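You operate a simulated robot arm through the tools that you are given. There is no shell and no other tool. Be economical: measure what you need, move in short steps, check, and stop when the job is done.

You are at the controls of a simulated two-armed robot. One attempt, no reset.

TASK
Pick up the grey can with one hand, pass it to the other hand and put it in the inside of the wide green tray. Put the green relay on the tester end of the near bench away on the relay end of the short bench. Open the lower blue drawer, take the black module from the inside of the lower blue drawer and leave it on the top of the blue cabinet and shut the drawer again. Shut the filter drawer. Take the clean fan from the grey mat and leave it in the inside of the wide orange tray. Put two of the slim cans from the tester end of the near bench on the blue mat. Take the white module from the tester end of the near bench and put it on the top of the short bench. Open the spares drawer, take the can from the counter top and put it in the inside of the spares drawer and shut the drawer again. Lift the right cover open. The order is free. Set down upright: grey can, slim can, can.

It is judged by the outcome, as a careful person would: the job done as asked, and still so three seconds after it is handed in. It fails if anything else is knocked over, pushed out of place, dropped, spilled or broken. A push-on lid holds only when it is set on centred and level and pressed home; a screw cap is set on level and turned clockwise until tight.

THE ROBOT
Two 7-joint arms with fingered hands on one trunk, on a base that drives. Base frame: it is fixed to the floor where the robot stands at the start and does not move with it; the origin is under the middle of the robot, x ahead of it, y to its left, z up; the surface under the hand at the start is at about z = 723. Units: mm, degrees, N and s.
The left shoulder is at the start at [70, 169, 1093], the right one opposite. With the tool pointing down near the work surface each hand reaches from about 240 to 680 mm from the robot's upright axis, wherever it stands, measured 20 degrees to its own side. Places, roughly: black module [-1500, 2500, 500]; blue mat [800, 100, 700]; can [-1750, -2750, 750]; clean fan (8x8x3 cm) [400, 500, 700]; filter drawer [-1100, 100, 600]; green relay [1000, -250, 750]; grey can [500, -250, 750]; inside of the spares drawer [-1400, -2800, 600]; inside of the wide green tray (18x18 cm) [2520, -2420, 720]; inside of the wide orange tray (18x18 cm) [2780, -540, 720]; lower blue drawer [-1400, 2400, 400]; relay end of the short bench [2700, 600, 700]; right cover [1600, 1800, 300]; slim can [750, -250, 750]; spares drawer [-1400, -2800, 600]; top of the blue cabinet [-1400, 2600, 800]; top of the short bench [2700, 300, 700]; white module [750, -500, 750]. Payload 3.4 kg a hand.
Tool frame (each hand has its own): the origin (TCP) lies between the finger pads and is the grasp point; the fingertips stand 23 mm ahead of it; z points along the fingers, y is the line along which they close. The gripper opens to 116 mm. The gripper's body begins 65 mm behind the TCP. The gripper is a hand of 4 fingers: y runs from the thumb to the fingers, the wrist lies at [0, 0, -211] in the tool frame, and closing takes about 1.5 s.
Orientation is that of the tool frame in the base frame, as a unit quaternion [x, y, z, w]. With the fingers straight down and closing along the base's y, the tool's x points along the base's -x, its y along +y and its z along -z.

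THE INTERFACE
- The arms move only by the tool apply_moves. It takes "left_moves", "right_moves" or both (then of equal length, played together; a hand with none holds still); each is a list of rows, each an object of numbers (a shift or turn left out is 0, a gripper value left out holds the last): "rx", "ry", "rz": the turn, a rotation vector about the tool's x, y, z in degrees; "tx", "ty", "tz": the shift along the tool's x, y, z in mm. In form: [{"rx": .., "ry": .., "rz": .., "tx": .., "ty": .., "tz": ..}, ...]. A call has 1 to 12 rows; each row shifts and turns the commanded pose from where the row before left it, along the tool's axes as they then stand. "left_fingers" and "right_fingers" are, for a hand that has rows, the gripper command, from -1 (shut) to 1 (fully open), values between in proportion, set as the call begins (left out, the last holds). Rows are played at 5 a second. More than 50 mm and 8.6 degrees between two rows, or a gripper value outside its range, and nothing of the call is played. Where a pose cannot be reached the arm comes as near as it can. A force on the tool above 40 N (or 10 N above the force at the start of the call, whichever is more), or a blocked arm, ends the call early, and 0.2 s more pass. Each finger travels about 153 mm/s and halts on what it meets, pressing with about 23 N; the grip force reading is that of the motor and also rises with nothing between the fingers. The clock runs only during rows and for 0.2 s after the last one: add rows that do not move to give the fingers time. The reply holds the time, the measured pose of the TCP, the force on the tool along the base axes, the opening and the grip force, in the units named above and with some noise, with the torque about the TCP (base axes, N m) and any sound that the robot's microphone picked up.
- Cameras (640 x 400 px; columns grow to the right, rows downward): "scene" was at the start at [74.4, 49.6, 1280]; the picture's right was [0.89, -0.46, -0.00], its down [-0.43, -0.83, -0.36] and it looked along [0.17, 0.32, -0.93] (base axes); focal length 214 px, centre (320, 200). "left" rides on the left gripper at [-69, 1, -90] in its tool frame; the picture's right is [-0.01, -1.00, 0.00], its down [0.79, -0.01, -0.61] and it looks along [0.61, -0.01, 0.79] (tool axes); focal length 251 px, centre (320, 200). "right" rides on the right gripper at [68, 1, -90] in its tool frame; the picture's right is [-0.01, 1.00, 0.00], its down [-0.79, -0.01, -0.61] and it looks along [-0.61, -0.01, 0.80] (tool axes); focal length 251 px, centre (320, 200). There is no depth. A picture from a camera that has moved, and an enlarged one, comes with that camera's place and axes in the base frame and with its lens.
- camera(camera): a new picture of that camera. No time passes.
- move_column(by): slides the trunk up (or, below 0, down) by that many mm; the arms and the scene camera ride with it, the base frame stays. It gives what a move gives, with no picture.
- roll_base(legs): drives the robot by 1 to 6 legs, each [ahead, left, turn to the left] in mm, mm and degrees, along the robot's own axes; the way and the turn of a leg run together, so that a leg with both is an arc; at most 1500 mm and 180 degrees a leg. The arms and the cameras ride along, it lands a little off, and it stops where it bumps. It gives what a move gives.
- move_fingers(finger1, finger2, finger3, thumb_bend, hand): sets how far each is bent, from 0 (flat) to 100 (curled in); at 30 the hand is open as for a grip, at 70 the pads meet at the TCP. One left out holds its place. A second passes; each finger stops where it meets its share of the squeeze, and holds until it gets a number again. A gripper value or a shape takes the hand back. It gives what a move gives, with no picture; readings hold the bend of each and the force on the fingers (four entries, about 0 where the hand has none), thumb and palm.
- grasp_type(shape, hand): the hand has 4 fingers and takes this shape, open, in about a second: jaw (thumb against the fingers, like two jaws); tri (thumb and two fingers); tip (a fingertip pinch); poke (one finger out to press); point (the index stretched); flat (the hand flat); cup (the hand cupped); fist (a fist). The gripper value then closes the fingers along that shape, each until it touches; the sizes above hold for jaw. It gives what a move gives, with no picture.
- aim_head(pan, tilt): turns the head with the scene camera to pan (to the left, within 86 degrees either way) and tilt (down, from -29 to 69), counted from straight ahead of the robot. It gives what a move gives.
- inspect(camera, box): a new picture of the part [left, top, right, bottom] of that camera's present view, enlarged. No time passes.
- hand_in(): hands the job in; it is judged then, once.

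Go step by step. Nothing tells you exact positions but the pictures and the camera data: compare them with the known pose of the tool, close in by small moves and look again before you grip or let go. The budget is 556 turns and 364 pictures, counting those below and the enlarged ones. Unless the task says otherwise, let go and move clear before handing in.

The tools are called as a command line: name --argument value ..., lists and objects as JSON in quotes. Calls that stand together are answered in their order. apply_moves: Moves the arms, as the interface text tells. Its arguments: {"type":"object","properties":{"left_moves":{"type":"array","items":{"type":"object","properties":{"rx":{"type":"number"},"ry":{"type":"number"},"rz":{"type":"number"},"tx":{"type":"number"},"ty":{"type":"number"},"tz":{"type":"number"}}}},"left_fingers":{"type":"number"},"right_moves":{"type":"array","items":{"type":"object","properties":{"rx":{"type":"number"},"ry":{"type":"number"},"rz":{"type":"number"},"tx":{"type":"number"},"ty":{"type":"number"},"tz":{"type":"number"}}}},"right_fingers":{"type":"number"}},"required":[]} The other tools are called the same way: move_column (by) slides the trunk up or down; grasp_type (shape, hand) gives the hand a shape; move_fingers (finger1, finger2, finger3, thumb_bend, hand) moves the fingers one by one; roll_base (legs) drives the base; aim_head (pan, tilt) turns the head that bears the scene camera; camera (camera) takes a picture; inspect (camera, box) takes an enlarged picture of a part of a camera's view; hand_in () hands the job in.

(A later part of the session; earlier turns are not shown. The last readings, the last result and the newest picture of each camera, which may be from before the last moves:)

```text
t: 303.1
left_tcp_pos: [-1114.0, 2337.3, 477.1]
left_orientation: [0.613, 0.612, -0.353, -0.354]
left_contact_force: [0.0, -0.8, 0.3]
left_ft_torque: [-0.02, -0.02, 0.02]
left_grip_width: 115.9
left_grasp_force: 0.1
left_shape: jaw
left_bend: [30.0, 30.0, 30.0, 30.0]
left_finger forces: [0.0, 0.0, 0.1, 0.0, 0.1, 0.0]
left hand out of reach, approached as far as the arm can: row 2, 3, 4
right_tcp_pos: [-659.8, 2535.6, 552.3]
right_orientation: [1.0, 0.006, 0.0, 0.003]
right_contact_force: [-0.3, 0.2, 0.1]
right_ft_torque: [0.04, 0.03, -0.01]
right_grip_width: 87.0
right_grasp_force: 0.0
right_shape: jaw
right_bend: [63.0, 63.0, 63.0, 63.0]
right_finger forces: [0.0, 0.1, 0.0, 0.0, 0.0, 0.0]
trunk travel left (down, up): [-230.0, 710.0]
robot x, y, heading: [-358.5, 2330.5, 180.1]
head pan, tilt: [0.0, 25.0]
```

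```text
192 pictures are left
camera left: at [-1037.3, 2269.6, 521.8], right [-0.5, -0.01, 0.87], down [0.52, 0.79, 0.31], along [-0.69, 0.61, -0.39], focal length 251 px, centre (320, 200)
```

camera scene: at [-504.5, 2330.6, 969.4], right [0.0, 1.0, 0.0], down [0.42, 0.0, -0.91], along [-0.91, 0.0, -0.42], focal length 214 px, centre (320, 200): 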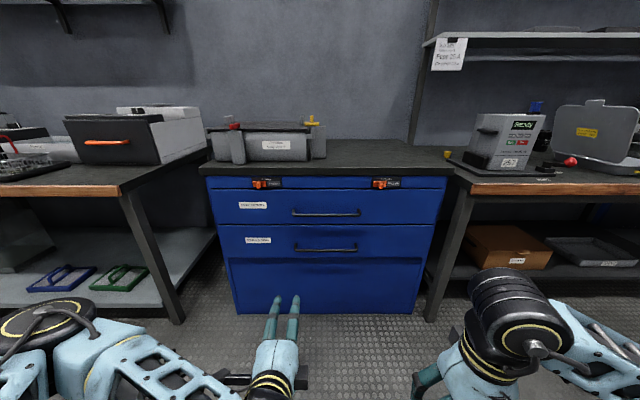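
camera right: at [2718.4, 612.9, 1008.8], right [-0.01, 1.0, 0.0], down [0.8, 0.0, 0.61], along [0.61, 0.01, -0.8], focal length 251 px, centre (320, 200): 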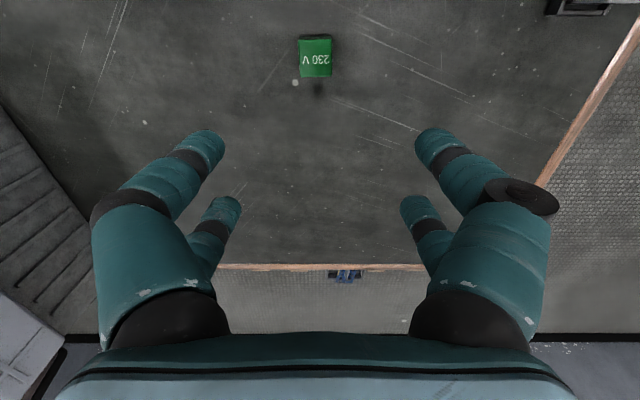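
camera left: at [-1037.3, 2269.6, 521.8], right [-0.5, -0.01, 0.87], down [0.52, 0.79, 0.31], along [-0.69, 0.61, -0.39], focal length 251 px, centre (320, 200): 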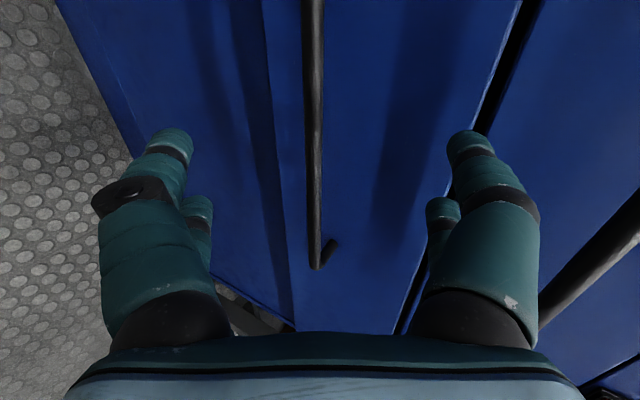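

apply_moves --left_moves '[{"tz": -45}, {"tz": -47}, {"tz": -45}, {"tz": -45}, {}]'

roll_base --legs '[[110, 0, 0]]'

camera --camera "left"

```text
t: 304.3
left_tcp_pos: [-958.3, 2335.8, 569.7]
left_orientation: [0.613, 0.612, -0.354, -0.353]
left_contact_force: [0.5, 0.7, -0.3]
left_ft_torque: [0.01, 0.01, 0.02]
left_grip_width: 116.0
left_grasp_force: 0.1
left_shape: jaw
left_bend: [30.0, 30.0, 30.0, 30.0]
left_finger forces: [0.0, 0.1, 0.0, 0.0, 0.1, 0.0]
right_tcp_pos: [-660.2, 2535.4, 554.6]
right_orientation: [1.0, 0.007, 0.002, 0.001]
right_contact_force: [0.2, -0.9, 0.9]
right_ft_torque: [0.02, -0.01, -0.01]
right_grip_width: 86.8
right_grasp_force: 0.0
right_shape: jaw
right_bend: [63.0, 63.0, 63.0, 63.0]
right_finger forces: [0.1, 0.0, 0.0, 0.0, 0.0, 0.0]
trunk travel left (down, up): [-230.0, 710.0]
robot x, y, heading: [-364.8, 2334.7, 179.9]
head pan, tilt: [0.0, 25.0]
```

```text
t: 305.5
left_tcp_pos: [-1068.6, 2336.6, 568.1]
left_orientation: [0.612, 0.612, -0.354, -0.354]
left_contact_force: [0.6, 0.4, 0.0]
left_ft_torque: [-0.02, -0.03, 0.0]
left_grip_width: 115.9
left_grasp_force: 0.1
left_shape: jaw
left_bend: [30.0, 30.0, 30.0, 30.0]
left_finger forces: [0.0, 0.0, 0.0, 0.1, 0.0, 0.0]
right_tcp_pos: [-770.9, 2536.2, 553.9]
right_orientation: [1.0, 0.006, 0.001, 0.003]
right_contact_force: [-1.3, -0.1, 0.4]
right_ft_torque: [0.05, 0.01, 0.02]
right_grip_width: 87.1
right_grasp_force: 0.0
right_shape: jaw
right_bend: [63.0, 63.0, 63.0, 63.0]
right_finger forces: [0.0, 0.1, 0.0, 0.0, 0.0, 0.0]
trunk travel left (down, up): [-230.0, 710.0]
robot x, y, heading: [-468.9, 2328.5, 179.9]
head pan, tilt: [0.0, 25.0]
```

```text
191 pictures are left
camera left: at [-991.5, 2268.3, 612.1], right [-0.5, -0.01, 0.87], down [0.52, 0.79, 0.31], along [-0.69, 0.61, -0.39], focal length 251 px, centre (320, 200)
```

left: 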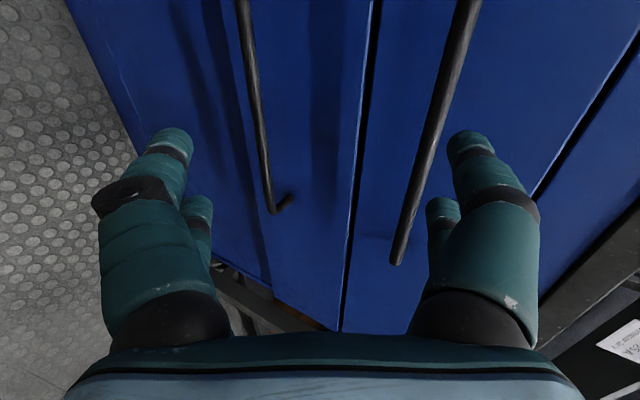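

apply_moves --left_moves '[{"ty": 26}, {"ty": 26}, {"tz": 40}, {}]'

camera --camera "left"

```text
t: 306.5
left_tcp_pos: [-1076.8, 2335.8, 502.9]
left_orientation: [0.613, 0.612, -0.354, -0.354]
left_contact_force: [0.5, -0.4, -0.3]
left_ft_torque: [0.01, 0.0, -0.01]
left_grip_width: 116.0
left_grasp_force: 0.2
left_shape: jaw
left_bend: [30.0, 30.0, 30.0, 30.0]
left_finger forces: [0.0, 0.0, 0.1, 0.0, 0.0, 0.0]
right_tcp_pos: [-770.9, 2533.6, 552.8]
right_orientation: [1.0, 0.007, 0.002, 0.002]
right_contact_force: [0.3, 0.7, 0.5]
right_ft_torque: [-0.04, 0.02, -0.02]
right_grip_width: 87.0
right_grasp_force: 0.1
right_shape: jaw
right_bend: [63.0, 63.0, 63.0, 63.0]
right_finger forces: [0.0, 0.1, 0.0, 0.0, 0.0, 0.1]
trunk travel left (down, up): [-230.0, 710.0]
robot x, y, heading: [-472.6, 2333.0, 180.0]
head pan, tilt: [0.0, 25.0]
```

```text
190 pictures are left
camera left: at [-999.0, 2268.0, 547.7], right [-0.5, -0.01, 0.87], down [0.52, 0.79, 0.31], along [-0.69, 0.61, -0.39], focal length 251 px, centre (320, 200)
```

left: 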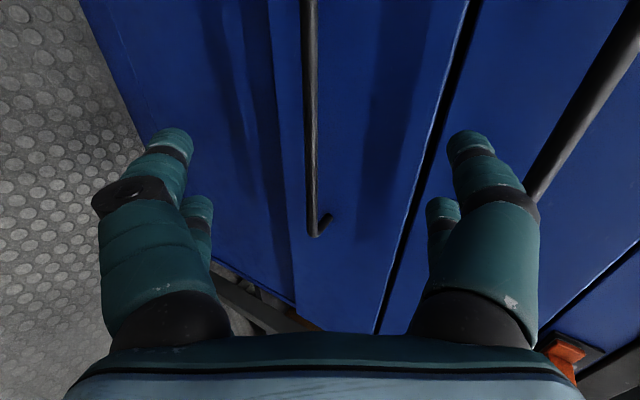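

apply_moves --left_moves '[{"ty": 5, "tz": 30}, {"tz": 30}, {"tz": 20}, {"tz": 12}, {}]'

camera --camera "left"

```text
t: 307.7
left_tcp_pos: [-1153.8, 2335.7, 452.4]
left_orientation: [0.613, 0.612, -0.353, -0.354]
left_contact_force: [-0.2, 0.7, -0.1]
left_ft_torque: [-0.02, 0.01, 0.0]
left_grip_width: 116.0
left_grasp_force: 0.1
left_shape: jaw
left_bend: [30.0, 30.0, 30.0, 30.0]
left_finger forces: [0.0, 0.1, 0.0, 0.0, 0.0, 0.0]
right_tcp_pos: [-770.8, 2534.9, 553.8]
right_orientation: [1.0, 0.006, 0.001, 0.002]
right_contact_force: [0.1, 0.3, -0.2]
right_ft_torque: [0.06, -0.02, 0.01]
right_grip_width: 86.9
right_grasp_force: 0.1
right_shape: jaw
right_bend: [63.0, 63.0, 63.0, 63.0]
right_finger forces: [0.0, 0.0, 0.0, 0.0, 0.0, 0.1]
trunk travel left (down, up): [-230.0, 710.0]
robot x, y, heading: [-469.9, 2333.4, 179.9]
head pan, tilt: [0.0, 25.0]
```

```text
189 pictures are left
camera left: at [-1076.9, 2268.2, 497.4], right [-0.5, -0.01, 0.87], down [0.52, 0.79, 0.31], along [-0.69, 0.61, -0.39], focal length 251 px, centre (320, 200)
```

left: 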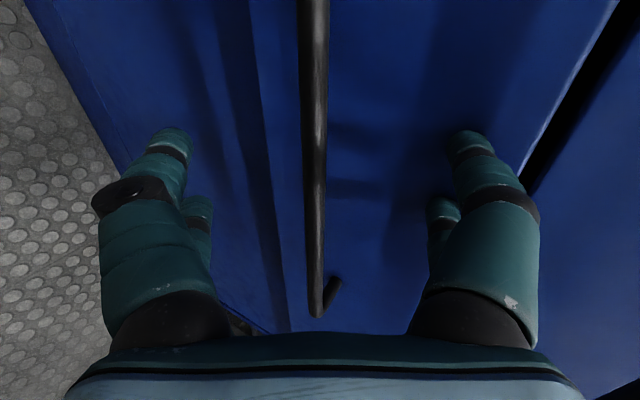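

apply_moves --left_moves '[{}, {}, {}, {}, {}, {}, {}, {}]' --left_fingers -1

camera --camera "left"

```text
t: 309.5
left_tcp_pos: [-1154.5, 2335.2, 453.4]
left_orientation: [0.612, 0.612, -0.353, -0.354]
left_contact_force: [10.4, -0.4, 0.5]
left_ft_torque: [0.01, -0.1, 0.05]
left_grip_width: 3.1
left_grasp_force: 23.2
left_shape: jaw
left_bend: [72.0, 72.0, 71.0, 71.0]
left_finger forces: [19.9, 19.7, 16.8, 0.0, 16.6, 0.0]
right_tcp_pos: [-769.6, 2534.7, 554.7]
right_orientation: [1.0, 0.007, 0.001, 0.001]
right_contact_force: [-0.1, -0.9, -0.3]
right_ft_torque: [0.0, 0.02, -0.01]
right_grip_width: 87.2
right_grasp_force: 0.1
right_shape: jaw
right_bend: [63.0, 63.0, 63.0, 63.0]
right_finger forces: [0.0, 0.1, 0.1, 0.0, 0.1, 0.0]
trunk travel left (down, up): [-230.0, 710.0]
robot x, y, heading: [-474.9, 2332.9, 179.6]
head pan, tilt: [0.0, 25.0]
```

```text
188 pictures are left
camera left: at [-1076.2, 2268.3, 497.9], right [-0.5, -0.01, 0.87], down [0.52, 0.79, 0.31], along [-0.69, 0.61, -0.39], focal length 251 px, centre (320, 200)
```

left: 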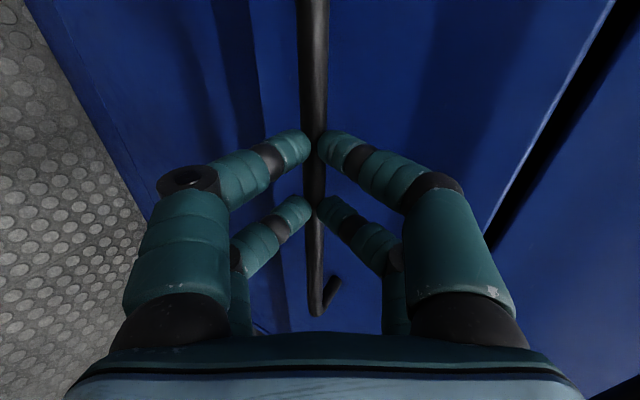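

The handle is gripped. I pull by driving back.

roll_base --legs '[[-150, 0, 0]]'

camera --camera "scene"

```text
t: 310.9
left_tcp_pos: [-1003.3, 2336.0, 452.6]
left_orientation: [0.613, 0.612, -0.354, -0.354]
left_contact_force: [-1.4, 0.0, 0.0]
left_ft_torque: [-0.01, -0.01, -0.03]
left_grip_width: 1.3
left_grasp_force: 23.1
left_shape: jaw
left_bend: [74.0, 74.0, 71.0, 72.0]
left_finger forces: [0.1, 0.1, 0.0, 0.0, 0.1, 0.0]
right_tcp_pos: [-618.8, 2534.7, 553.8]
right_orientation: [1.0, 0.007, 0.001, 0.002]
right_contact_force: [0.3, 0.7, 1.2]
right_ft_torque: [-0.01, 0.01, -0.02]
right_grip_width: 87.2
right_grasp_force: 0.1
right_shape: jaw
right_bend: [63.0, 63.0, 63.0, 63.0]
right_finger forces: [0.0, 0.1, 0.0, 0.0, 0.0, 0.0]
trunk travel left (down, up): [-230.0, 710.0]
robot x, y, heading: [-319.2, 2329.5, 180.2]
head pan, tilt: [0.0, 25.0]
```

```text
187 pictures are left
camera scene: at [-464.1, 2330.5, 969.5], right [0.0, 1.0, 0.0], down [0.42, 0.0, -0.91], along [-0.91, 0.0, -0.42], focal length 214 px, centre (320, 200)
```

scene: 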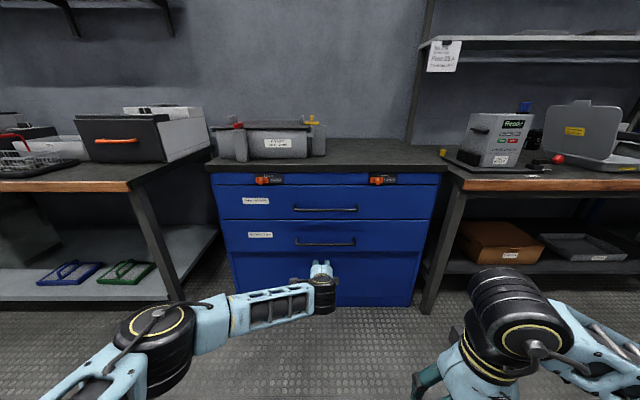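

It slipped off. I will re-grip steeper so the upper fingers hook behind the bar, and pull more slowly.

apply_moves --left_moves '[{"tz": -40}, {"tz": -40}, {"rx": -7}, {"rx": -7}, {"rx": -6}, {}]' --left_fingers 1

roll_base --legs '[[165, 0, 0]]'

camera --camera "left"

```text
t: 312.3
left_tcp_pos: [-934.8, 2335.6, 493.5]
left_orientation: [0.665, 0.664, -0.241, -0.241]
left_contact_force: [1.2, 0.1, 0.1]
left_ft_torque: [-0.02, 0.0, 0.02]
left_grip_width: 115.9
left_grasp_force: 0.2
left_shape: jaw
left_bend: [30.0, 30.0, 30.0, 30.0]
left_finger forces: [0.1, 0.2, 0.0, 0.0, 0.1, 0.0]
right_tcp_pos: [-620.4, 2534.6, 553.8]
right_orientation: [1.0, 0.007, 0.0, 0.002]
right_contact_force: [0.0, -0.1, 0.1]
right_ft_torque: [-0.01, 0.01, -0.02]
right_grip_width: 87.1
right_grasp_force: 0.1
right_shape: jaw
right_bend: [63.0, 63.0, 63.0, 63.0]
right_finger forces: [0.1, 0.1, 0.0, 0.0, 0.0, 0.0]
trunk travel left (down, up): [-230.0, 710.0]
robot x, y, heading: [-317.6, 2324.7, 180.2]
head pan, tilt: [0.0, 25.0]
```

```text
t: 313.7
left_tcp_pos: [-1099.4, 2337.7, 492.1]
left_orientation: [0.666, 0.663, -0.242, -0.241]
left_contact_force: [-0.4, 0.0, 0.2]
left_ft_torque: [-0.02, 0.03, 0.0]
left_grip_width: 115.8
left_grasp_force: 0.0
left_shape: jaw
left_bend: [30.0, 30.0, 30.0, 30.0]
left_finger forces: [0.0, 0.0, 0.0, 0.0, 0.1, 0.0]
right_tcp_pos: [-784.7, 2535.0, 554.0]
right_orientation: [1.0, 0.008, 0.0, 0.002]
right_contact_force: [0.2, 0.0, 0.1]
right_ft_torque: [-0.03, 0.02, 0.01]
right_grip_width: 86.9
right_grasp_force: 0.1
right_shape: jaw
right_bend: [63.0, 63.0, 63.0, 63.0]
right_finger forces: [0.0, 0.0, 0.1, 0.0, 0.0, 0.1]
trunk travel left (down, up): [-230.0, 710.0]
robot x, y, heading: [-484.2, 2331.4, 179.6]
head pan, tilt: [0.0, 25.0]
```

```text
186 pictures are left
camera left: at [-1042.4, 2268.9, 561.3], right [-0.77, -0.01, 0.64], down [0.39, 0.79, 0.47], along [-0.51, 0.61, -0.61], focal length 251 px, centre (320, 200)
```

left: 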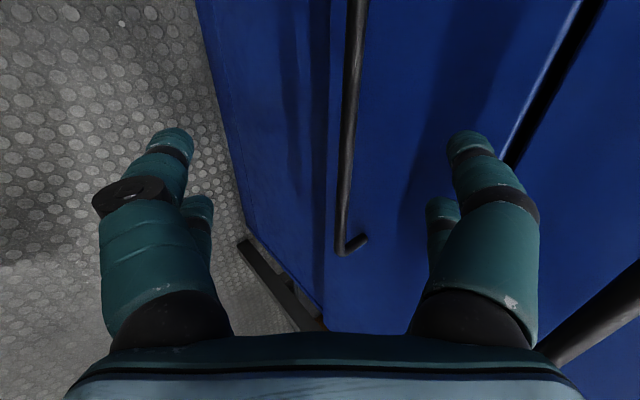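

apply_moves --left_moves '[{"ty": -21}, {}, {}, {"tz": 20}, {}]' --left_fingers -0.1

camera --camera "left"

```text
t: 314.9
left_tcp_pos: [-1128.6, 2337.9, 490.6]
left_orientation: [0.666, 0.663, -0.242, -0.242]
left_contact_force: [-0.7, 0.7, 0.1]
left_ft_torque: [0.05, -0.01, -0.01]
left_grip_width: 52.6
left_grasp_force: 0.0
left_shape: jaw
left_bend: [73.0, 73.0, 73.0, 76.0]
left_finger forces: [0.0, 0.1, 0.0, 0.0, 0.1, 0.0]
right_tcp_pos: [-784.1, 2535.3, 553.4]
right_orientation: [1.0, 0.006, 0.0, 0.002]
right_contact_force: [-0.4, -0.2, -0.2]
right_ft_torque: [-0.01, 0.03, 0.04]
right_grip_width: 87.0
right_grasp_force: 0.0
right_shape: jaw
right_bend: [63.0, 63.0, 63.0, 63.0]
right_finger forces: [0.0, 0.1, 0.1, 0.1, 0.1, 0.0]
trunk travel left (down, up): [-230.0, 710.0]
robot x, y, heading: [-489.4, 2331.9, 179.9]
head pan, tilt: [0.0, 25.0]
```

```text
185 pictures are left
camera left: at [-1070.7, 2269.8, 559.2], right [-0.77, -0.01, 0.64], down [0.39, 0.79, 0.47], along [-0.51, 0.61, -0.61], focal length 251 px, centre (320, 200)
```

left: 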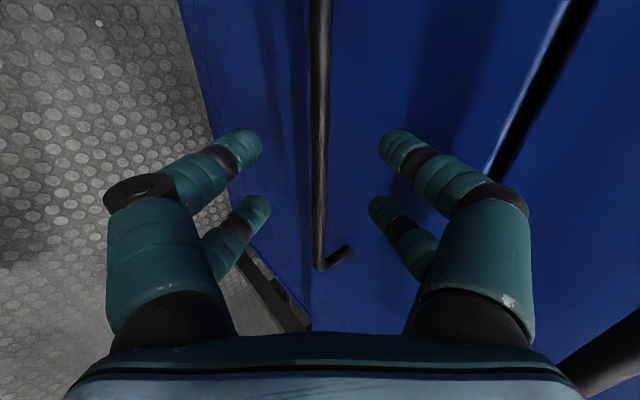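

apply_moves --left_moves '[{"tz": 25}, {"tz": 20}, {}]'

camera --camera "left"

```text
t: 315.7
left_tcp_pos: [-1157.5, 2338.5, 455.3]
left_orientation: [0.666, 0.663, -0.241, -0.242]
left_contact_force: [-0.3, 1.0, 0.3]
left_ft_torque: [-0.01, -0.04, 0.0]
left_grip_width: 52.7
left_grasp_force: 0.0
left_shape: jaw
left_bend: [73.0, 73.0, 73.0, 76.0]
left_finger forces: [0.0, 0.1, 0.1, 0.1, 0.0, 0.1]
right_tcp_pos: [-785.7, 2536.2, 554.0]
right_orientation: [1.0, 0.007, 0.0, 0.002]
right_contact_force: [0.0, 0.4, 0.2]
right_ft_torque: [-0.02, -0.01, 0.04]
right_grip_width: 86.9
right_grasp_force: 0.2
right_shape: jaw
right_bend: [63.0, 63.0, 63.0, 63.0]
right_finger forces: [0.0, 0.0, 0.1, 0.0, 0.1, 0.0]
trunk travel left (down, up): [-230.0, 710.0]
robot x, y, heading: [-490.1, 2326.6, 179.7]
head pan, tilt: [0.0, 25.0]
```

```text
184 pictures are left
camera left: at [-1099.6, 2270.3, 524.8], right [-0.77, -0.01, 0.64], down [0.39, 0.79, 0.47], along [-0.51, 0.61, -0.61], focal length 251 px, centre (320, 200)
```

left: 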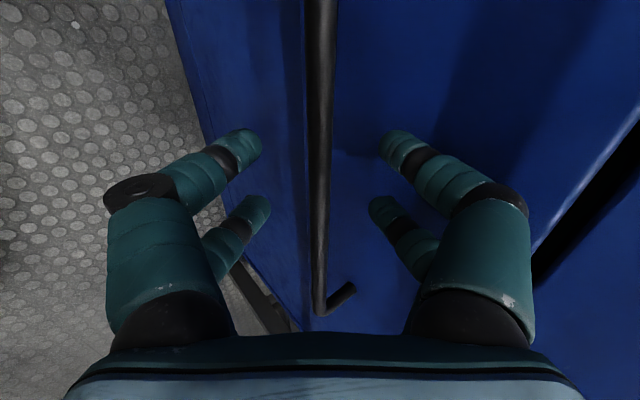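

apply_moves --left_moves '[{"tz": 6}, {"tz": 5}, {}]'

apply_moves --left_moves '[{}, {}, {}, {}, {}, {}]' --left_fingers -1

camera --camera "left"

```text
t: 316.5
left_tcp_pos: [-1164.9, 2337.5, 448.6]
left_orientation: [0.666, 0.663, -0.241, -0.242]
left_contact_force: [-0.3, 0.3, -0.9]
left_ft_torque: [0.0, 0.0, 0.0]
left_grip_width: 52.9
left_grasp_force: 0.0
left_shape: jaw
left_bend: [73.0, 73.0, 73.0, 76.0]
left_finger forces: [0.0, 0.0, 0.0, 0.1, 0.0, 0.0]
right_tcp_pos: [-784.5, 2535.4, 552.9]
right_orientation: [1.0, 0.007, 0.001, 0.001]
right_contact_force: [0.6, 0.0, -0.2]
right_ft_torque: [0.04, 0.01, 0.02]
right_grip_width: 86.7
right_grasp_force: 0.0
right_shape: jaw
right_bend: [63.0, 63.0, 63.0, 63.0]
right_finger forces: [0.0, 0.0, 0.1, 0.1, 0.0, 0.0]
trunk travel left (down, up): [-230.0, 710.0]
robot x, y, heading: [-487.4, 2332.0, 179.9]
head pan, tilt: [0.0, 25.0]
```

```text
t: 317.9
left_tcp_pos: [-1165.1, 2338.4, 447.0]
left_orientation: [0.665, 0.664, -0.242, -0.241]
left_contact_force: [-0.1, 1.6, -9.7]
left_ft_torque: [0.0, -0.06, 0.01]
left_grip_width: 1.5
left_grasp_force: 23.1
left_shape: jaw
left_bend: [71.0, 71.0, 71.0, 71.0]
left_finger forces: [19.3, 19.2, 17.9, 0.1, 17.2, 0.0]
right_tcp_pos: [-785.4, 2536.8, 552.6]
right_orientation: [1.0, 0.007, 0.002, 0.002]
right_contact_force: [-0.6, -0.5, 0.2]
right_ft_torque: [0.0, 0.02, -0.03]
right_grip_width: 86.9
right_grasp_force: 0.0
right_shape: jaw
right_bend: [63.0, 63.0, 63.0, 63.0]
right_finger forces: [0.0, 0.0, 0.1, 0.0, 0.1, 0.0]
trunk travel left (down, up): [-230.0, 710.0]
robot x, y, heading: [-488.6, 2333.7, 179.7]
head pan, tilt: [0.0, 25.0]
```

```text
183 pictures are left
camera left: at [-1107.5, 2269.7, 515.2], right [-0.77, -0.01, 0.64], down [0.39, 0.79, 0.47], along [-0.51, 0.61, -0.61], focal length 251 px, centre (320, 200)
```

left: 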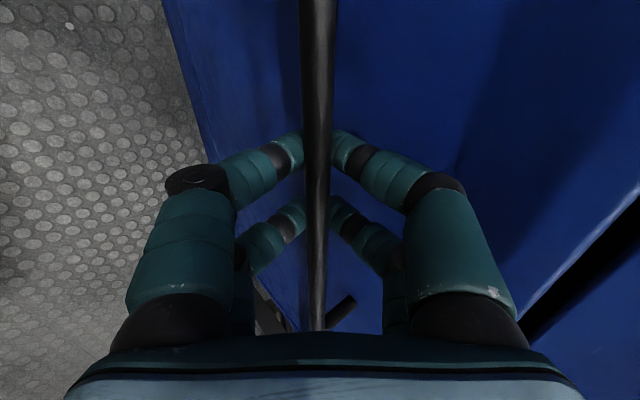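

apply_moves --left_moves '[{"ty": 4.6, "tz": -3.9}, {"ty": 7.7, "tz": -6.4}, {"ty": 7.7, "tz": -6.4}, {"ty": 7.7, "tz": -6.4}, {"ty": 7.7, "tz": -6.4}, {"ty": 7.7, "tz": -6.4}, {}]'

camera --camera "left"

```text
t: 319.5
left_tcp_pos: [-1110.2, 2337.7, 445.9]
left_orientation: [0.666, 0.664, -0.241, -0.241]
left_contact_force: [-1.5, 5.9, -14.8]
left_ft_torque: [0.03, -0.11, -0.01]
left_grip_width: 1.3
left_grasp_force: 22.9
left_shape: jaw
left_bend: [71.0, 71.0, 71.0, 71.0]
left_finger forces: [19.8, 19.7, 18.5, 0.0, 17.8, 0.1]
right_tcp_pos: [-786.1, 2535.2, 551.8]
right_orientation: [1.0, 0.006, 0.002, 0.003]
right_contact_force: [-1.3, 0.7, 0.6]
right_ft_torque: [0.01, 0.0, 0.01]
right_grip_width: 86.8
right_grasp_force: 0.1
right_shape: jaw
right_bend: [63.0, 63.0, 63.0, 63.0]
right_finger forces: [0.0, 0.0, 0.1, 0.0, 0.0, 0.0]
trunk travel left (down, up): [-230.0, 710.0]
robot x, y, heading: [-486.5, 2329.0, 179.9]
head pan, tilt: [0.0, 25.0]
```

```text
182 pictures are left
camera left: at [-1051.9, 2269.4, 515.2], right [-0.77, -0.01, 0.64], down [0.39, 0.79, 0.47], along [-0.51, 0.61, -0.61], focal length 251 px, centre (320, 200)
```

left: 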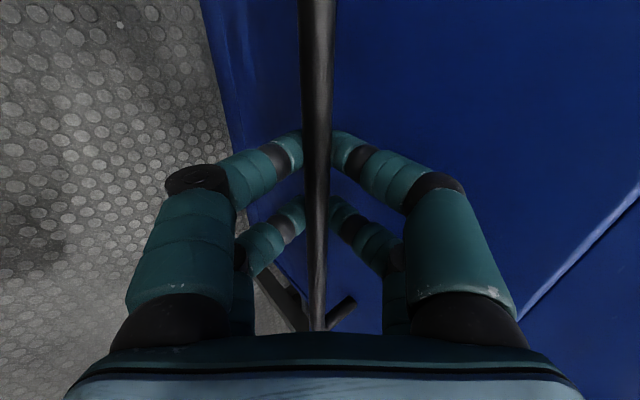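

The drawer comes along. I pull further.

apply_moves --left_moves '[{"ty": 11.5, "tz": -9.6}, {"ty": 11.5, "tz": -9.6}, {"ty": 11.5, "tz": -9.6}, {"ty": 11.5, "tz": -9.6}, {"ty": 11.5, "tz": -9.6}, {"ty": 11.5, "tz": -9.6}, {"ty": 11.5, "tz": -9.6}, {"ty": 11.5, "tz": -9.6}, {"ty": 11.5, "tz": -9.6}, {"ty": 11.5, "tz": -9.6}, {"ty": 11.5, "tz": -9.6}, {}]'

roll_base --legs '[[-60, 0, 0], [-100, 0, 0]]'

camera --camera "scene"

```text
t: 322.1
left_tcp_pos: [-943.8, 2336.7, 447.3]
left_orientation: [0.666, 0.664, -0.241, -0.241]
left_contact_force: [0.0, 7.7, -19.1]
left_ft_torque: [0.09, -0.17, -0.02]
left_grip_width: 0.9
left_grasp_force: 22.7
left_shape: jaw
left_bend: [71.0, 71.0, 71.0, 72.0]
left_finger forces: [20.6, 20.1, 18.7, 0.1, 17.9, 0.0]
right_tcp_pos: [-786.1, 2536.5, 552.7]
right_orientation: [1.0, 0.008, 0.002, 0.002]
right_contact_force: [0.6, 0.0, 0.8]
right_ft_torque: [0.0, -0.02, 0.0]
right_grip_width: 86.9
right_grasp_force: 0.0
right_shape: jaw
right_bend: [63.0, 63.0, 63.0, 63.0]
right_finger forces: [0.1, 0.0, 0.0, 0.1, 0.0, 0.1]
trunk travel left (down, up): [-230.0, 710.0]
robot x, y, heading: [-488.3, 2329.4, 179.8]
head pan, tilt: [0.0, 25.0]
```

```text
t: 323.9
left_tcp_pos: [-785.2, 2336.9, 446.9]
left_orientation: [0.665, 0.664, -0.242, -0.241]
left_contact_force: [-1.0, 12.9, -22.4]
left_ft_torque: [0.12, -0.13, -0.04]
left_grip_width: 0.3
left_grasp_force: 23.1
left_shape: jaw
left_bend: [71.0, 71.0, 70.0, 72.0]
left_finger forces: [20.9, 21.0, 19.3, 0.0, 18.1, 0.0]
right_tcp_pos: [-625.6, 2535.3, 553.2]
right_orientation: [1.0, 0.007, 0.004, 0.002]
right_contact_force: [0.6, 0.4, -0.5]
right_ft_torque: [-0.02, 0.01, -0.01]
right_grip_width: 87.0
right_grasp_force: 0.0
right_shape: jaw
right_bend: [63.0, 63.0, 63.0, 63.0]
right_finger forces: [0.0, 0.1, 0.1, 0.0, 0.0, 0.0]
trunk travel left (down, up): [-230.0, 710.0]
robot x, y, heading: [-325.6, 2328.4, 180.0]
head pan, tilt: [0.0, 25.0]
```

```text
181 pictures are left
camera scene: at [-472.4, 2331.5, 969.1], right [0.0, 1.0, 0.0], down [0.43, 0.0, -0.91], along [-0.91, 0.0, -0.43], focal length 214 px, centre (320, 200)
```

scene: 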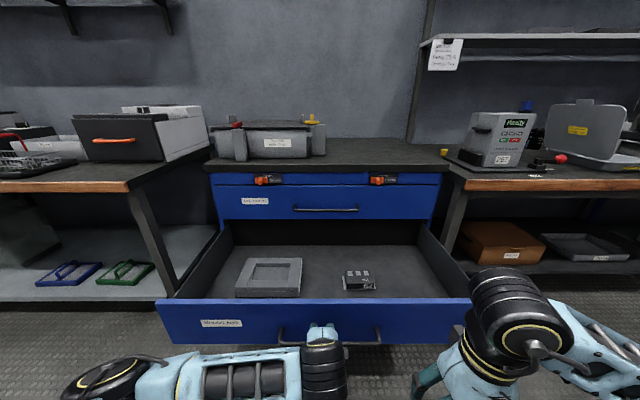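

The lower drawer is open and the black module is visible at about (−1035, 2465). I let go of the handle and withdraw.

apply_moves --left_moves '[{}, {}, {}, {}, {"tz": -20}, {"tz": -30}, {"tz": -40}, {"tz": -40}, {}]' --left_fingers -0.1

aim_head --pan 0 --tilt 40

camera --camera "scene"

inspect --camera "scene" --box '[220, 150, 440, 290]'

```text
t: 325.9
left_tcp_pos: [-701.5, 2335.8, 549.5]
left_orientation: [0.665, 0.664, -0.241, -0.242]
left_contact_force: [0.0, -0.6, -0.7]
left_ft_torque: [0.01, 0.02, -0.01]
left_grip_width: 51.6
left_grasp_force: 0.0
left_shape: jaw
left_bend: [73.0, 73.0, 73.0, 76.0]
left_finger forces: [0.0, 0.0, 0.0, 0.0, 0.0, 0.1]
right_tcp_pos: [-625.7, 2535.4, 553.7]
right_orientation: [1.0, 0.007, 0.002, 0.002]
right_contact_force: [0.4, -0.3, -0.8]
right_ft_torque: [0.0, 0.06, -0.01]
right_grip_width: 87.0
right_grasp_force: 0.1
right_shape: jaw
right_bend: [63.0, 63.0, 63.0, 63.0]
right_finger forces: [0.0, 0.0, 0.1, 0.0, 0.0, 0.0]
trunk travel left (down, up): [-230.0, 710.0]
robot x, y, heading: [-328.2, 2334.3, 179.9]
head pan, tilt: [0.0, 25.0]
```

```text
t: 326.6
left_tcp_pos: [-701.9, 2337.3, 547.9]
left_orientation: [0.665, 0.664, -0.242, -0.242]
left_contact_force: [-0.2, -0.5, 0.6]
left_ft_torque: [0.03, -0.01, 0.0]
left_grip_width: 51.9
left_grasp_force: 0.1
left_shape: jaw
left_bend: [73.0, 73.0, 73.0, 76.0]
left_finger forces: [0.0, 0.0, 0.0, 0.0, 0.0, 0.1]
right_tcp_pos: [-624.6, 2533.6, 554.6]
right_orientation: [1.0, 0.007, 0.001, 0.002]
right_contact_force: [-0.5, -0.2, 0.0]
right_ft_torque: [0.0, 0.0, -0.04]
right_grip_width: 87.1
right_grasp_force: 0.1
right_shape: jaw
right_bend: [63.0, 63.0, 63.0, 63.0]
right_finger forces: [0.0, 0.0, 0.1, 0.1, 0.1, 0.1]
trunk travel left (down, up): [-230.0, 710.0]
robot x, y, heading: [-327.3, 2336.0, 180.2]
head pan, tilt: [0.0, 40.0]
```

```text
180 pictures are left
camera scene: at [-463.0, 2330.6, 946.2], right [0.0, 1.0, 0.0], down [0.64, 0.0, -0.77], along [-0.77, 0.0, -0.64], focal length 214 px, centre (320, 200)
```

scene: 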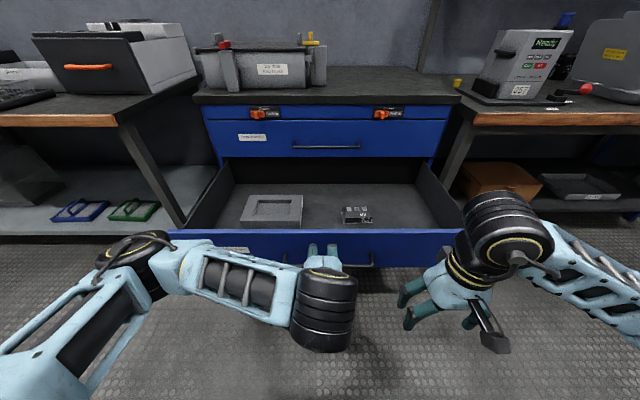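

```text
2.86 times, centred on (330, 220) of scene
camera zoom: at [-463.0, 2330.6, 946.2], right [0.0, 1.0, 0.0], down [0.64, 0.0, -0.77], along [-0.77, 0.0, -0.64], focal length 613 px, centre (291, 143)
```

zoom: 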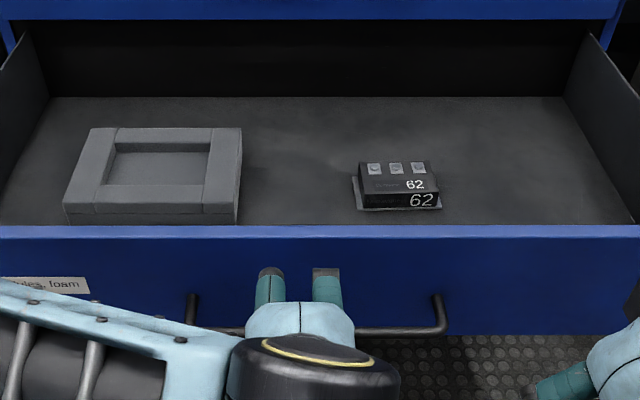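

apply_moves --left_moves '[{"ty": -19, "tz": -31}, {"ty": -19, "tz": -31}, {"ty": -19, "tz": -31}, {"ty": -19, "tz": -31}, {}]' --right_moves '[{"rz": 8.2}, {"rz": 8.2}, {"rz": 8.2}, {"rz": 8.2}, {"rz": 8.2}]'

apply_moves --right_moves '[{"rz": 8.2}, {"rz": 8.2}, {"rz": 8.2}, {"rz": 8.2}, {"rz": 8.2}, {"rz": 8}, {}]' --right_fingers 1

roll_base --legs '[[140, 0, 0]]'

```text
t: 327.8
left_tcp_pos: [-678.6, 2334.4, 691.7]
left_orientation: [0.665, 0.665, -0.241, -0.241]
left_contact_force: [0.7, -0.3, 0.3]
left_ft_torque: [0.01, -0.01, -0.03]
left_grip_width: 52.2
left_grasp_force: 0.0
left_shape: jaw
left_bend: [73.0, 73.0, 73.0, 76.0]
left_finger forces: [0.1, 0.0, 0.0, 0.0, 0.1, 0.0]
right_tcp_pos: [-625.5, 2534.9, 553.7]
right_orientation: [0.998, -0.064, 0.001, 0.001]
right_contact_force: [-0.8, 0.0, -0.4]
right_ft_torque: [0.02, 0.0, -0.01]
right_grip_width: 86.9
right_grasp_force: 0.0
right_shape: jaw
right_bend: [63.0, 63.0, 63.0, 63.0]
right_finger forces: [0.1, 0.0, 0.0, 0.1, 0.1, 0.1]
right hand out of reach, approached as far as the arm can: row 2, 3, 4, 5
trunk travel left (down, up): [-230.0, 710.0]
robot x, y, heading: [-328.6, 2331.5, 180.0]
head pan, tilt: [0.0, 40.0]
```

```text
t: 329.4
left_tcp_pos: [-677.9, 2335.1, 692.0]
left_orientation: [0.665, 0.664, -0.241, -0.242]
left_contact_force: [-0.7, -0.8, 0.3]
left_ft_torque: [-0.02, 0.03, 0.0]
left_grip_width: 52.0
left_grasp_force: 0.1
left_shape: jaw
left_bend: [73.0, 73.0, 73.0, 76.0]
left_finger forces: [0.1, 0.0, 0.0, 0.1, 0.1, 0.1]
right_tcp_pos: [-624.3, 2533.9, 554.2]
right_orientation: [0.998, -0.064, 0.001, 0.002]
right_contact_force: [0.0, -0.1, -0.3]
right_ft_torque: [-0.01, -0.01, 0.01]
right_grip_width: 116.0
right_grasp_force: 0.1
right_shape: jaw
right_bend: [30.0, 30.0, 30.0, 30.0]
right_finger forces: [0.1, 0.1, 0.0, 0.0, 0.0, 0.0]
right hand out of reach, approached as far as the arm can: row 1, 2, 3, 4, 5, 6
trunk travel left (down, up): [-230.0, 710.0]
robot x, y, heading: [-329.6, 2329.1, 179.9]
head pan, tilt: [0.0, 40.0]
```

```text
t: 330.8
left_tcp_pos: [-820.1, 2336.0, 689.9]
left_orientation: [0.666, 0.663, -0.242, -0.242]
left_contact_force: [0.1, 0.0, -1.1]
left_ft_torque: [0.0, 0.02, -0.05]
left_grip_width: 52.1
left_grasp_force: 0.1
left_shape: jaw
left_bend: [73.0, 73.0, 73.0, 76.0]
left_finger forces: [0.0, 0.0, 0.1, 0.0, 0.0, 0.1]
right_tcp_pos: [-764.1, 2535.5, 552.8]
right_orientation: [0.998, -0.066, 0.002, 0.001]
right_contact_force: [0.5, -0.1, -0.8]
right_ft_torque: [-0.02, 0.04, -0.04]
right_grip_width: 115.9
right_grasp_force: 0.1
right_shape: jaw
right_bend: [30.0, 30.0, 30.0, 30.0]
right_finger forces: [0.0, 0.0, 0.1, 0.0, 0.0, 0.1]
trunk travel left (down, up): [-230.0, 710.0]
robot x, y, heading: [-466.3, 2330.0, 179.8]
head pan, tilt: [0.0, 40.0]
```

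apply_moves --right_moves '[{"tx": -20}, {"tx": -20}, {}]'

```text
t: 331.6
left_tcp_pos: [-818.3, 2336.1, 692.2]
left_orientation: [0.666, 0.663, -0.241, -0.243]
left_contact_force: [-0.4, -0.6, 0.4]
left_ft_torque: [-0.02, 0.04, -0.01]
left_grip_width: 52.0
left_grasp_force: 0.1
left_shape: jaw
left_bend: [73.0, 73.0, 73.0, 76.0]
left_finger forces: [0.1, 0.1, 0.2, 0.1, 0.1, 0.0]
right_tcp_pos: [-804.1, 2540.0, 553.1]
right_orientation: [0.998, -0.066, 0.002, 0.002]
right_contact_force: [0.1, -0.3, 0.5]
right_ft_torque: [-0.02, 0.02, -0.01]
right_grip_width: 116.0
right_grasp_force: 0.1
right_shape: jaw
right_bend: [30.0, 30.0, 30.0, 30.0]
right_finger forces: [0.0, 0.0, 0.1, 0.0, 0.1, 0.0]
trunk travel left (down, up): [-230.0, 710.0]
robot x, y, heading: [-471.7, 2331.8, 179.9]
head pan, tilt: [0.0, 40.0]
```

apply_moves --right_moves '[{"tz": -45}, {"tz": -45}, {"tz": -30}, {"tx": -40}, {"tx": -40}, {"tx": -40}, {"tx": -40}, {"tx": -40}, {"tx": -40}, {}]'

apply_moves --right_moves '[{"rz": 8.2}, {"rz": 8.2}, {"rz": 8.2}, {"rz": 8.2}, {"rz": 8.2}, {"rz": 8.2}, {"rz": 8.2}, {"rz": 8.2}, {"rz": 8.2}, {"rz": 8.4}, {}]'

camera --camera "right"

camera --camera "scene"

```text
t: 333.8
left_tcp_pos: [-818.4, 2336.7, 691.6]
left_orientation: [0.666, 0.663, -0.241, -0.243]
left_contact_force: [-0.5, -0.1, 0.3]
left_ft_torque: [0.03, 0.01, 0.02]
left_grip_width: 51.7
left_grasp_force: 0.0
left_shape: jaw
left_bend: [73.0, 73.0, 73.0, 76.0]
left_finger forces: [0.0, 0.0, 0.0, 0.1, 0.1, 0.1]
right_tcp_pos: [-1043.0, 2574.6, 672.6]
right_orientation: [0.998, -0.065, 0.001, 0.002]
right_contact_force: [-0.2, 0.0, -0.3]
right_ft_torque: [0.0, -0.01, -0.02]
right_grip_width: 115.9
right_grasp_force: 0.1
right_shape: jaw
right_bend: [30.0, 30.0, 30.0, 30.0]
right_finger forces: [0.1, 0.1, 0.0, 0.0, 0.1, 0.0]
trunk travel left (down, up): [-230.0, 710.0]
robot x, y, heading: [-468.3, 2325.8, 179.8]
head pan, tilt: [0.0, 40.0]
```

```text
t: 336.2
left_tcp_pos: [-818.3, 2335.7, 691.1]
left_orientation: [0.665, 0.663, -0.242, -0.243]
left_contact_force: [-0.2, -0.1, -0.6]
left_ft_torque: [0.0, 0.02, 0.03]
left_grip_width: 52.2
left_grasp_force: 0.0
left_shape: jaw
left_bend: [73.0, 73.0, 73.0, 76.0]
left_finger forces: [0.0, 0.0, 0.1, 0.0, 0.0, 0.0]
right_tcp_pos: [-1043.3, 2561.6, 673.1]
right_orientation: [0.896, -0.444, -0.001, -0.003]
right_contact_force: [-0.4, -0.2, -0.5]
right_ft_torque: [0.03, 0.03, 0.03]
right_grip_width: 115.7
right_grasp_force: 0.0
right_shape: jaw
right_bend: [30.0, 30.0, 30.0, 30.0]
right_finger forces: [0.0, 0.0, 0.0, 0.1, 0.0, 0.0]
right hand out of reach, approached as far as the arm can: row 6, 7, 8, 9, 10
trunk travel left (down, up): [-230.0, 710.0]
robot x, y, heading: [-468.0, 2329.6, 179.8]
head pan, tilt: [0.0, 40.0]
```

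```text
178 pictures are left
camera right: at [-1002.5, 2507.3, 762.5], right [-0.8, -0.6, -0.01], down [-0.48, 0.63, 0.61], along [-0.36, 0.49, -0.79], focal length 251 px, centre (320, 200)
```

right: 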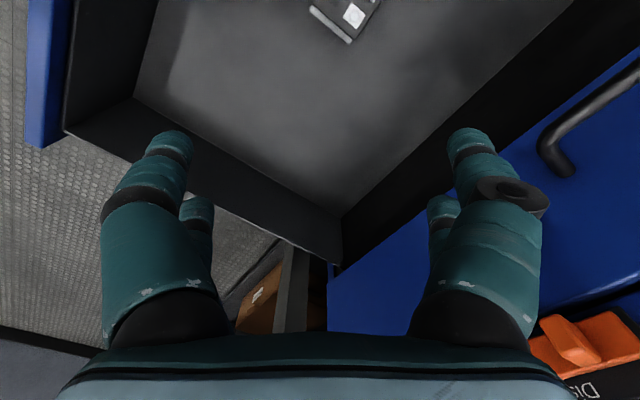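

```text
177 pictures are left
camera scene: at [-603.1, 2331.1, 946.1], right [0.0, 1.0, 0.0], down [0.64, 0.0, -0.77], along [-0.77, 0.0, -0.64], focal length 214 px, centre (320, 200)
```

scene: 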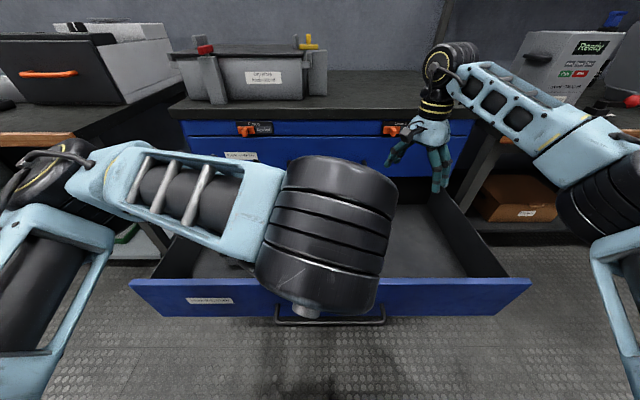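

The right wrist cannot turn far enough here; the left can. I tuck the right arm and shift the base right so the left hand can pick the module.

apply_moves --right_moves '[{"tx": 25, "ty": -33}, {"tx": 25, "ty": -33}, {"tx": 25, "ty": -33}, {"tx": 25, "ty": -33}, {"tx": 25, "ty": -33}, {"tx": 25, "ty": -33}, {"tx": 25, "ty": -33}, {}]'

roll_base --legs '[[0, -240, 0]]'

apply_moves --left_moves '[{"rx": -8}, {"rx": -8}, {"rx": -8}, {"rx": -8}, {"rx": -8}, {}]' --left_fingers 1

camera --camera "left"

camera --camera "scene"

```text
t: 338.0
left_tcp_pos: [-818.2, 2336.3, 690.3]
left_orientation: [0.666, 0.663, -0.241, -0.242]
left_contact_force: [0.0, 0.7, 0.2]
left_ft_torque: [0.03, -0.01, -0.03]
left_grip_width: 52.0
left_grasp_force: 0.1
left_shape: jaw
left_bend: [73.0, 73.0, 73.0, 76.0]
left_finger forces: [0.0, 0.1, 0.0, 0.0, 0.2, 0.0]
right_tcp_pos: [-888.1, 2582.7, 714.5]
right_orientation: [0.911, -0.412, -0.014, -0.008]
right_contact_force: [0.6, 1.0, -0.4]
right_ft_torque: [-0.01, 0.0, 0.06]
right_grip_width: 115.8
right_grasp_force: 0.0
right_shape: jaw
right_bend: [30.0, 30.0, 30.0, 30.0]
right_finger forces: [0.0, 0.0, 0.0, 0.0, 0.1, 0.1]
right hand out of reach, approached as far as the arm can: row 1, 2, 5, 6, 7
trunk travel left (down, up): [-230.0, 710.0]
robot x, y, heading: [-468.8, 2329.9, 180.0]
head pan, tilt: [0.0, 40.0]
```

```text
t: 339.7
left_tcp_pos: [-818.0, 2577.6, 691.0]
left_orientation: [0.665, 0.664, -0.243, -0.242]
left_contact_force: [-0.4, -0.5, -0.3]
left_ft_torque: [0.01, 0.04, -0.01]
left_grip_width: 52.2
left_grasp_force: 0.1
left_shape: jaw
left_bend: [73.0, 73.0, 73.0, 76.0]
left_finger forces: [0.1, 0.0, 0.0, 0.0, 0.0, 0.0]
right_tcp_pos: [-890.6, 2822.8, 716.0]
right_orientation: [0.911, -0.411, -0.014, -0.007]
right_contact_force: [0.1, 0.1, 0.5]
right_ft_torque: [0.0, 0.03, 0.04]
right_grip_width: 115.8
right_grasp_force: 0.1
right_shape: jaw
right_bend: [30.0, 30.0, 30.0, 30.0]
right_finger forces: [0.0, 0.0, 0.0, 0.1, 0.0, 0.1]
trunk travel left (down, up): [-230.0, 710.0]
robot x, y, heading: [-465.0, 2574.7, 179.8]
head pan, tilt: [0.0, 40.0]
```

```text
t: 341.1
left_tcp_pos: [-817.9, 2577.8, 690.5]
left_orientation: [0.708, 0.706, 0.001, 0.0]
left_contact_force: [-0.5, -0.1, -0.1]
left_ft_torque: [0.02, 0.0, 0.0]
left_grip_width: 115.7
left_grasp_force: 0.0
left_shape: jaw
left_bend: [30.0, 30.0, 30.0, 30.0]
left_finger forces: [0.1, 0.0, 0.0, 0.0, 0.0, 0.0]
right_tcp_pos: [-888.9, 2822.6, 714.8]
right_orientation: [0.911, -0.412, -0.015, -0.007]
right_contact_force: [-1.1, -0.8, -0.8]
right_ft_torque: [0.0, 0.02, -0.02]
right_grip_width: 116.0
right_grasp_force: 0.0
right_shape: jaw
right_bend: [30.0, 30.0, 30.0, 30.0]
right_finger forces: [0.0, 0.1, 0.1, 0.1, 0.0, 0.0]
trunk travel left (down, up): [-230.0, 710.0]
robot x, y, heading: [-469.5, 2570.4, 180.2]
head pan, tilt: [0.0, 40.0]
```

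```text
176 pictures are left
camera left: at [-818.0, 2510.1, 781.5], right [-1.0, -0.01, 0.0], down [-0.01, 0.8, 0.61], along [0.0, 0.61, -0.8], focal length 251 px, centre (320, 200)
```

left: 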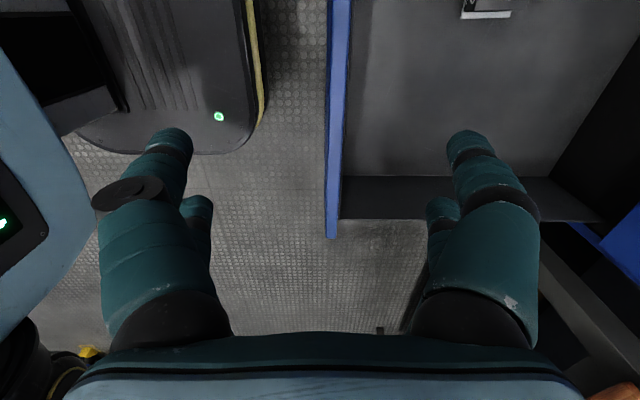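

```text
175 pictures are left
camera scene: at [-602.3, 2572.6, 946.2], right [0.0, 1.0, 0.0], down [0.64, 0.0, -0.77], along [-0.77, 0.0, -0.64], focal length 214 px, centre (320, 200)
```

scene: 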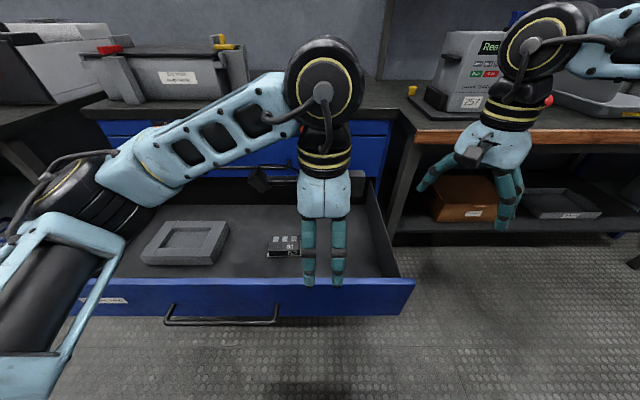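

apply_moves --left_moves '[{"tx": -18, "ty": -38}, {"tx": -18, "ty": -38}, {"tx": -18, "ty": -38}, {"tx": -18, "ty": -38}, {"tx": -18, "ty": -38}, {"tx": -17, "ty": -38}, {}]'

camera --camera "left"

inspect --camera "scene" --box '[100, 150, 420, 350]'

```text
t: 342.7
left_tcp_pos: [-1046.7, 2471.1, 691.3]
left_orientation: [0.708, 0.706, 0.0, 0.0]
left_contact_force: [0.1, 0.4, -0.6]
left_ft_torque: [0.0, -0.03, 0.03]
left_grip_width: 115.9
left_grasp_force: 0.0
left_shape: jaw
left_bend: [30.0, 30.0, 30.0, 30.0]
left_finger forces: [0.0, 0.0, 0.0, 0.1, 0.1, 0.0]
right_tcp_pos: [-890.5, 2822.7, 715.5]
right_orientation: [0.911, -0.412, -0.015, -0.007]
right_contact_force: [0.0, 0.0, -0.1]
right_ft_torque: [-0.01, -0.01, -0.01]
right_grip_width: 116.0
right_grasp_force: 0.0
right_shape: jaw
right_bend: [30.0, 30.0, 30.0, 30.0]
right_finger forces: [0.1, 0.0, 0.0, 0.0, 0.0, 0.1]
trunk travel left (down, up): [-230.0, 710.0]
robot x, y, heading: [-468.1, 2574.0, 180.2]
head pan, tilt: [0.0, 40.0]
```

```text
174 pictures are left
camera left: at [-1047.1, 2403.9, 782.1], right [-1.0, -0.01, 0.0], down [0.0, 0.8, 0.61], along [0.0, 0.61, -0.8], focal length 251 px, centre (320, 200)
```

left: 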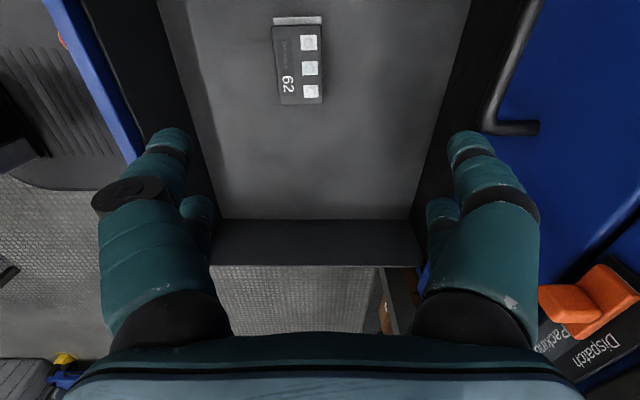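

```text
2.00 times, centred on (260, 250) of scene
camera zoom: at [-602.3, 2572.5, 946.2], right [0.0, 1.0, 0.0], down [0.64, 0.0, -0.77], along [-0.77, 0.0, -0.64], focal length 429 px, centre (440, 100)
```

zoom: 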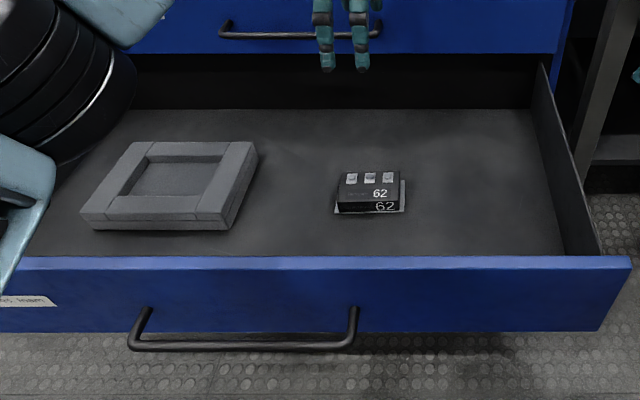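

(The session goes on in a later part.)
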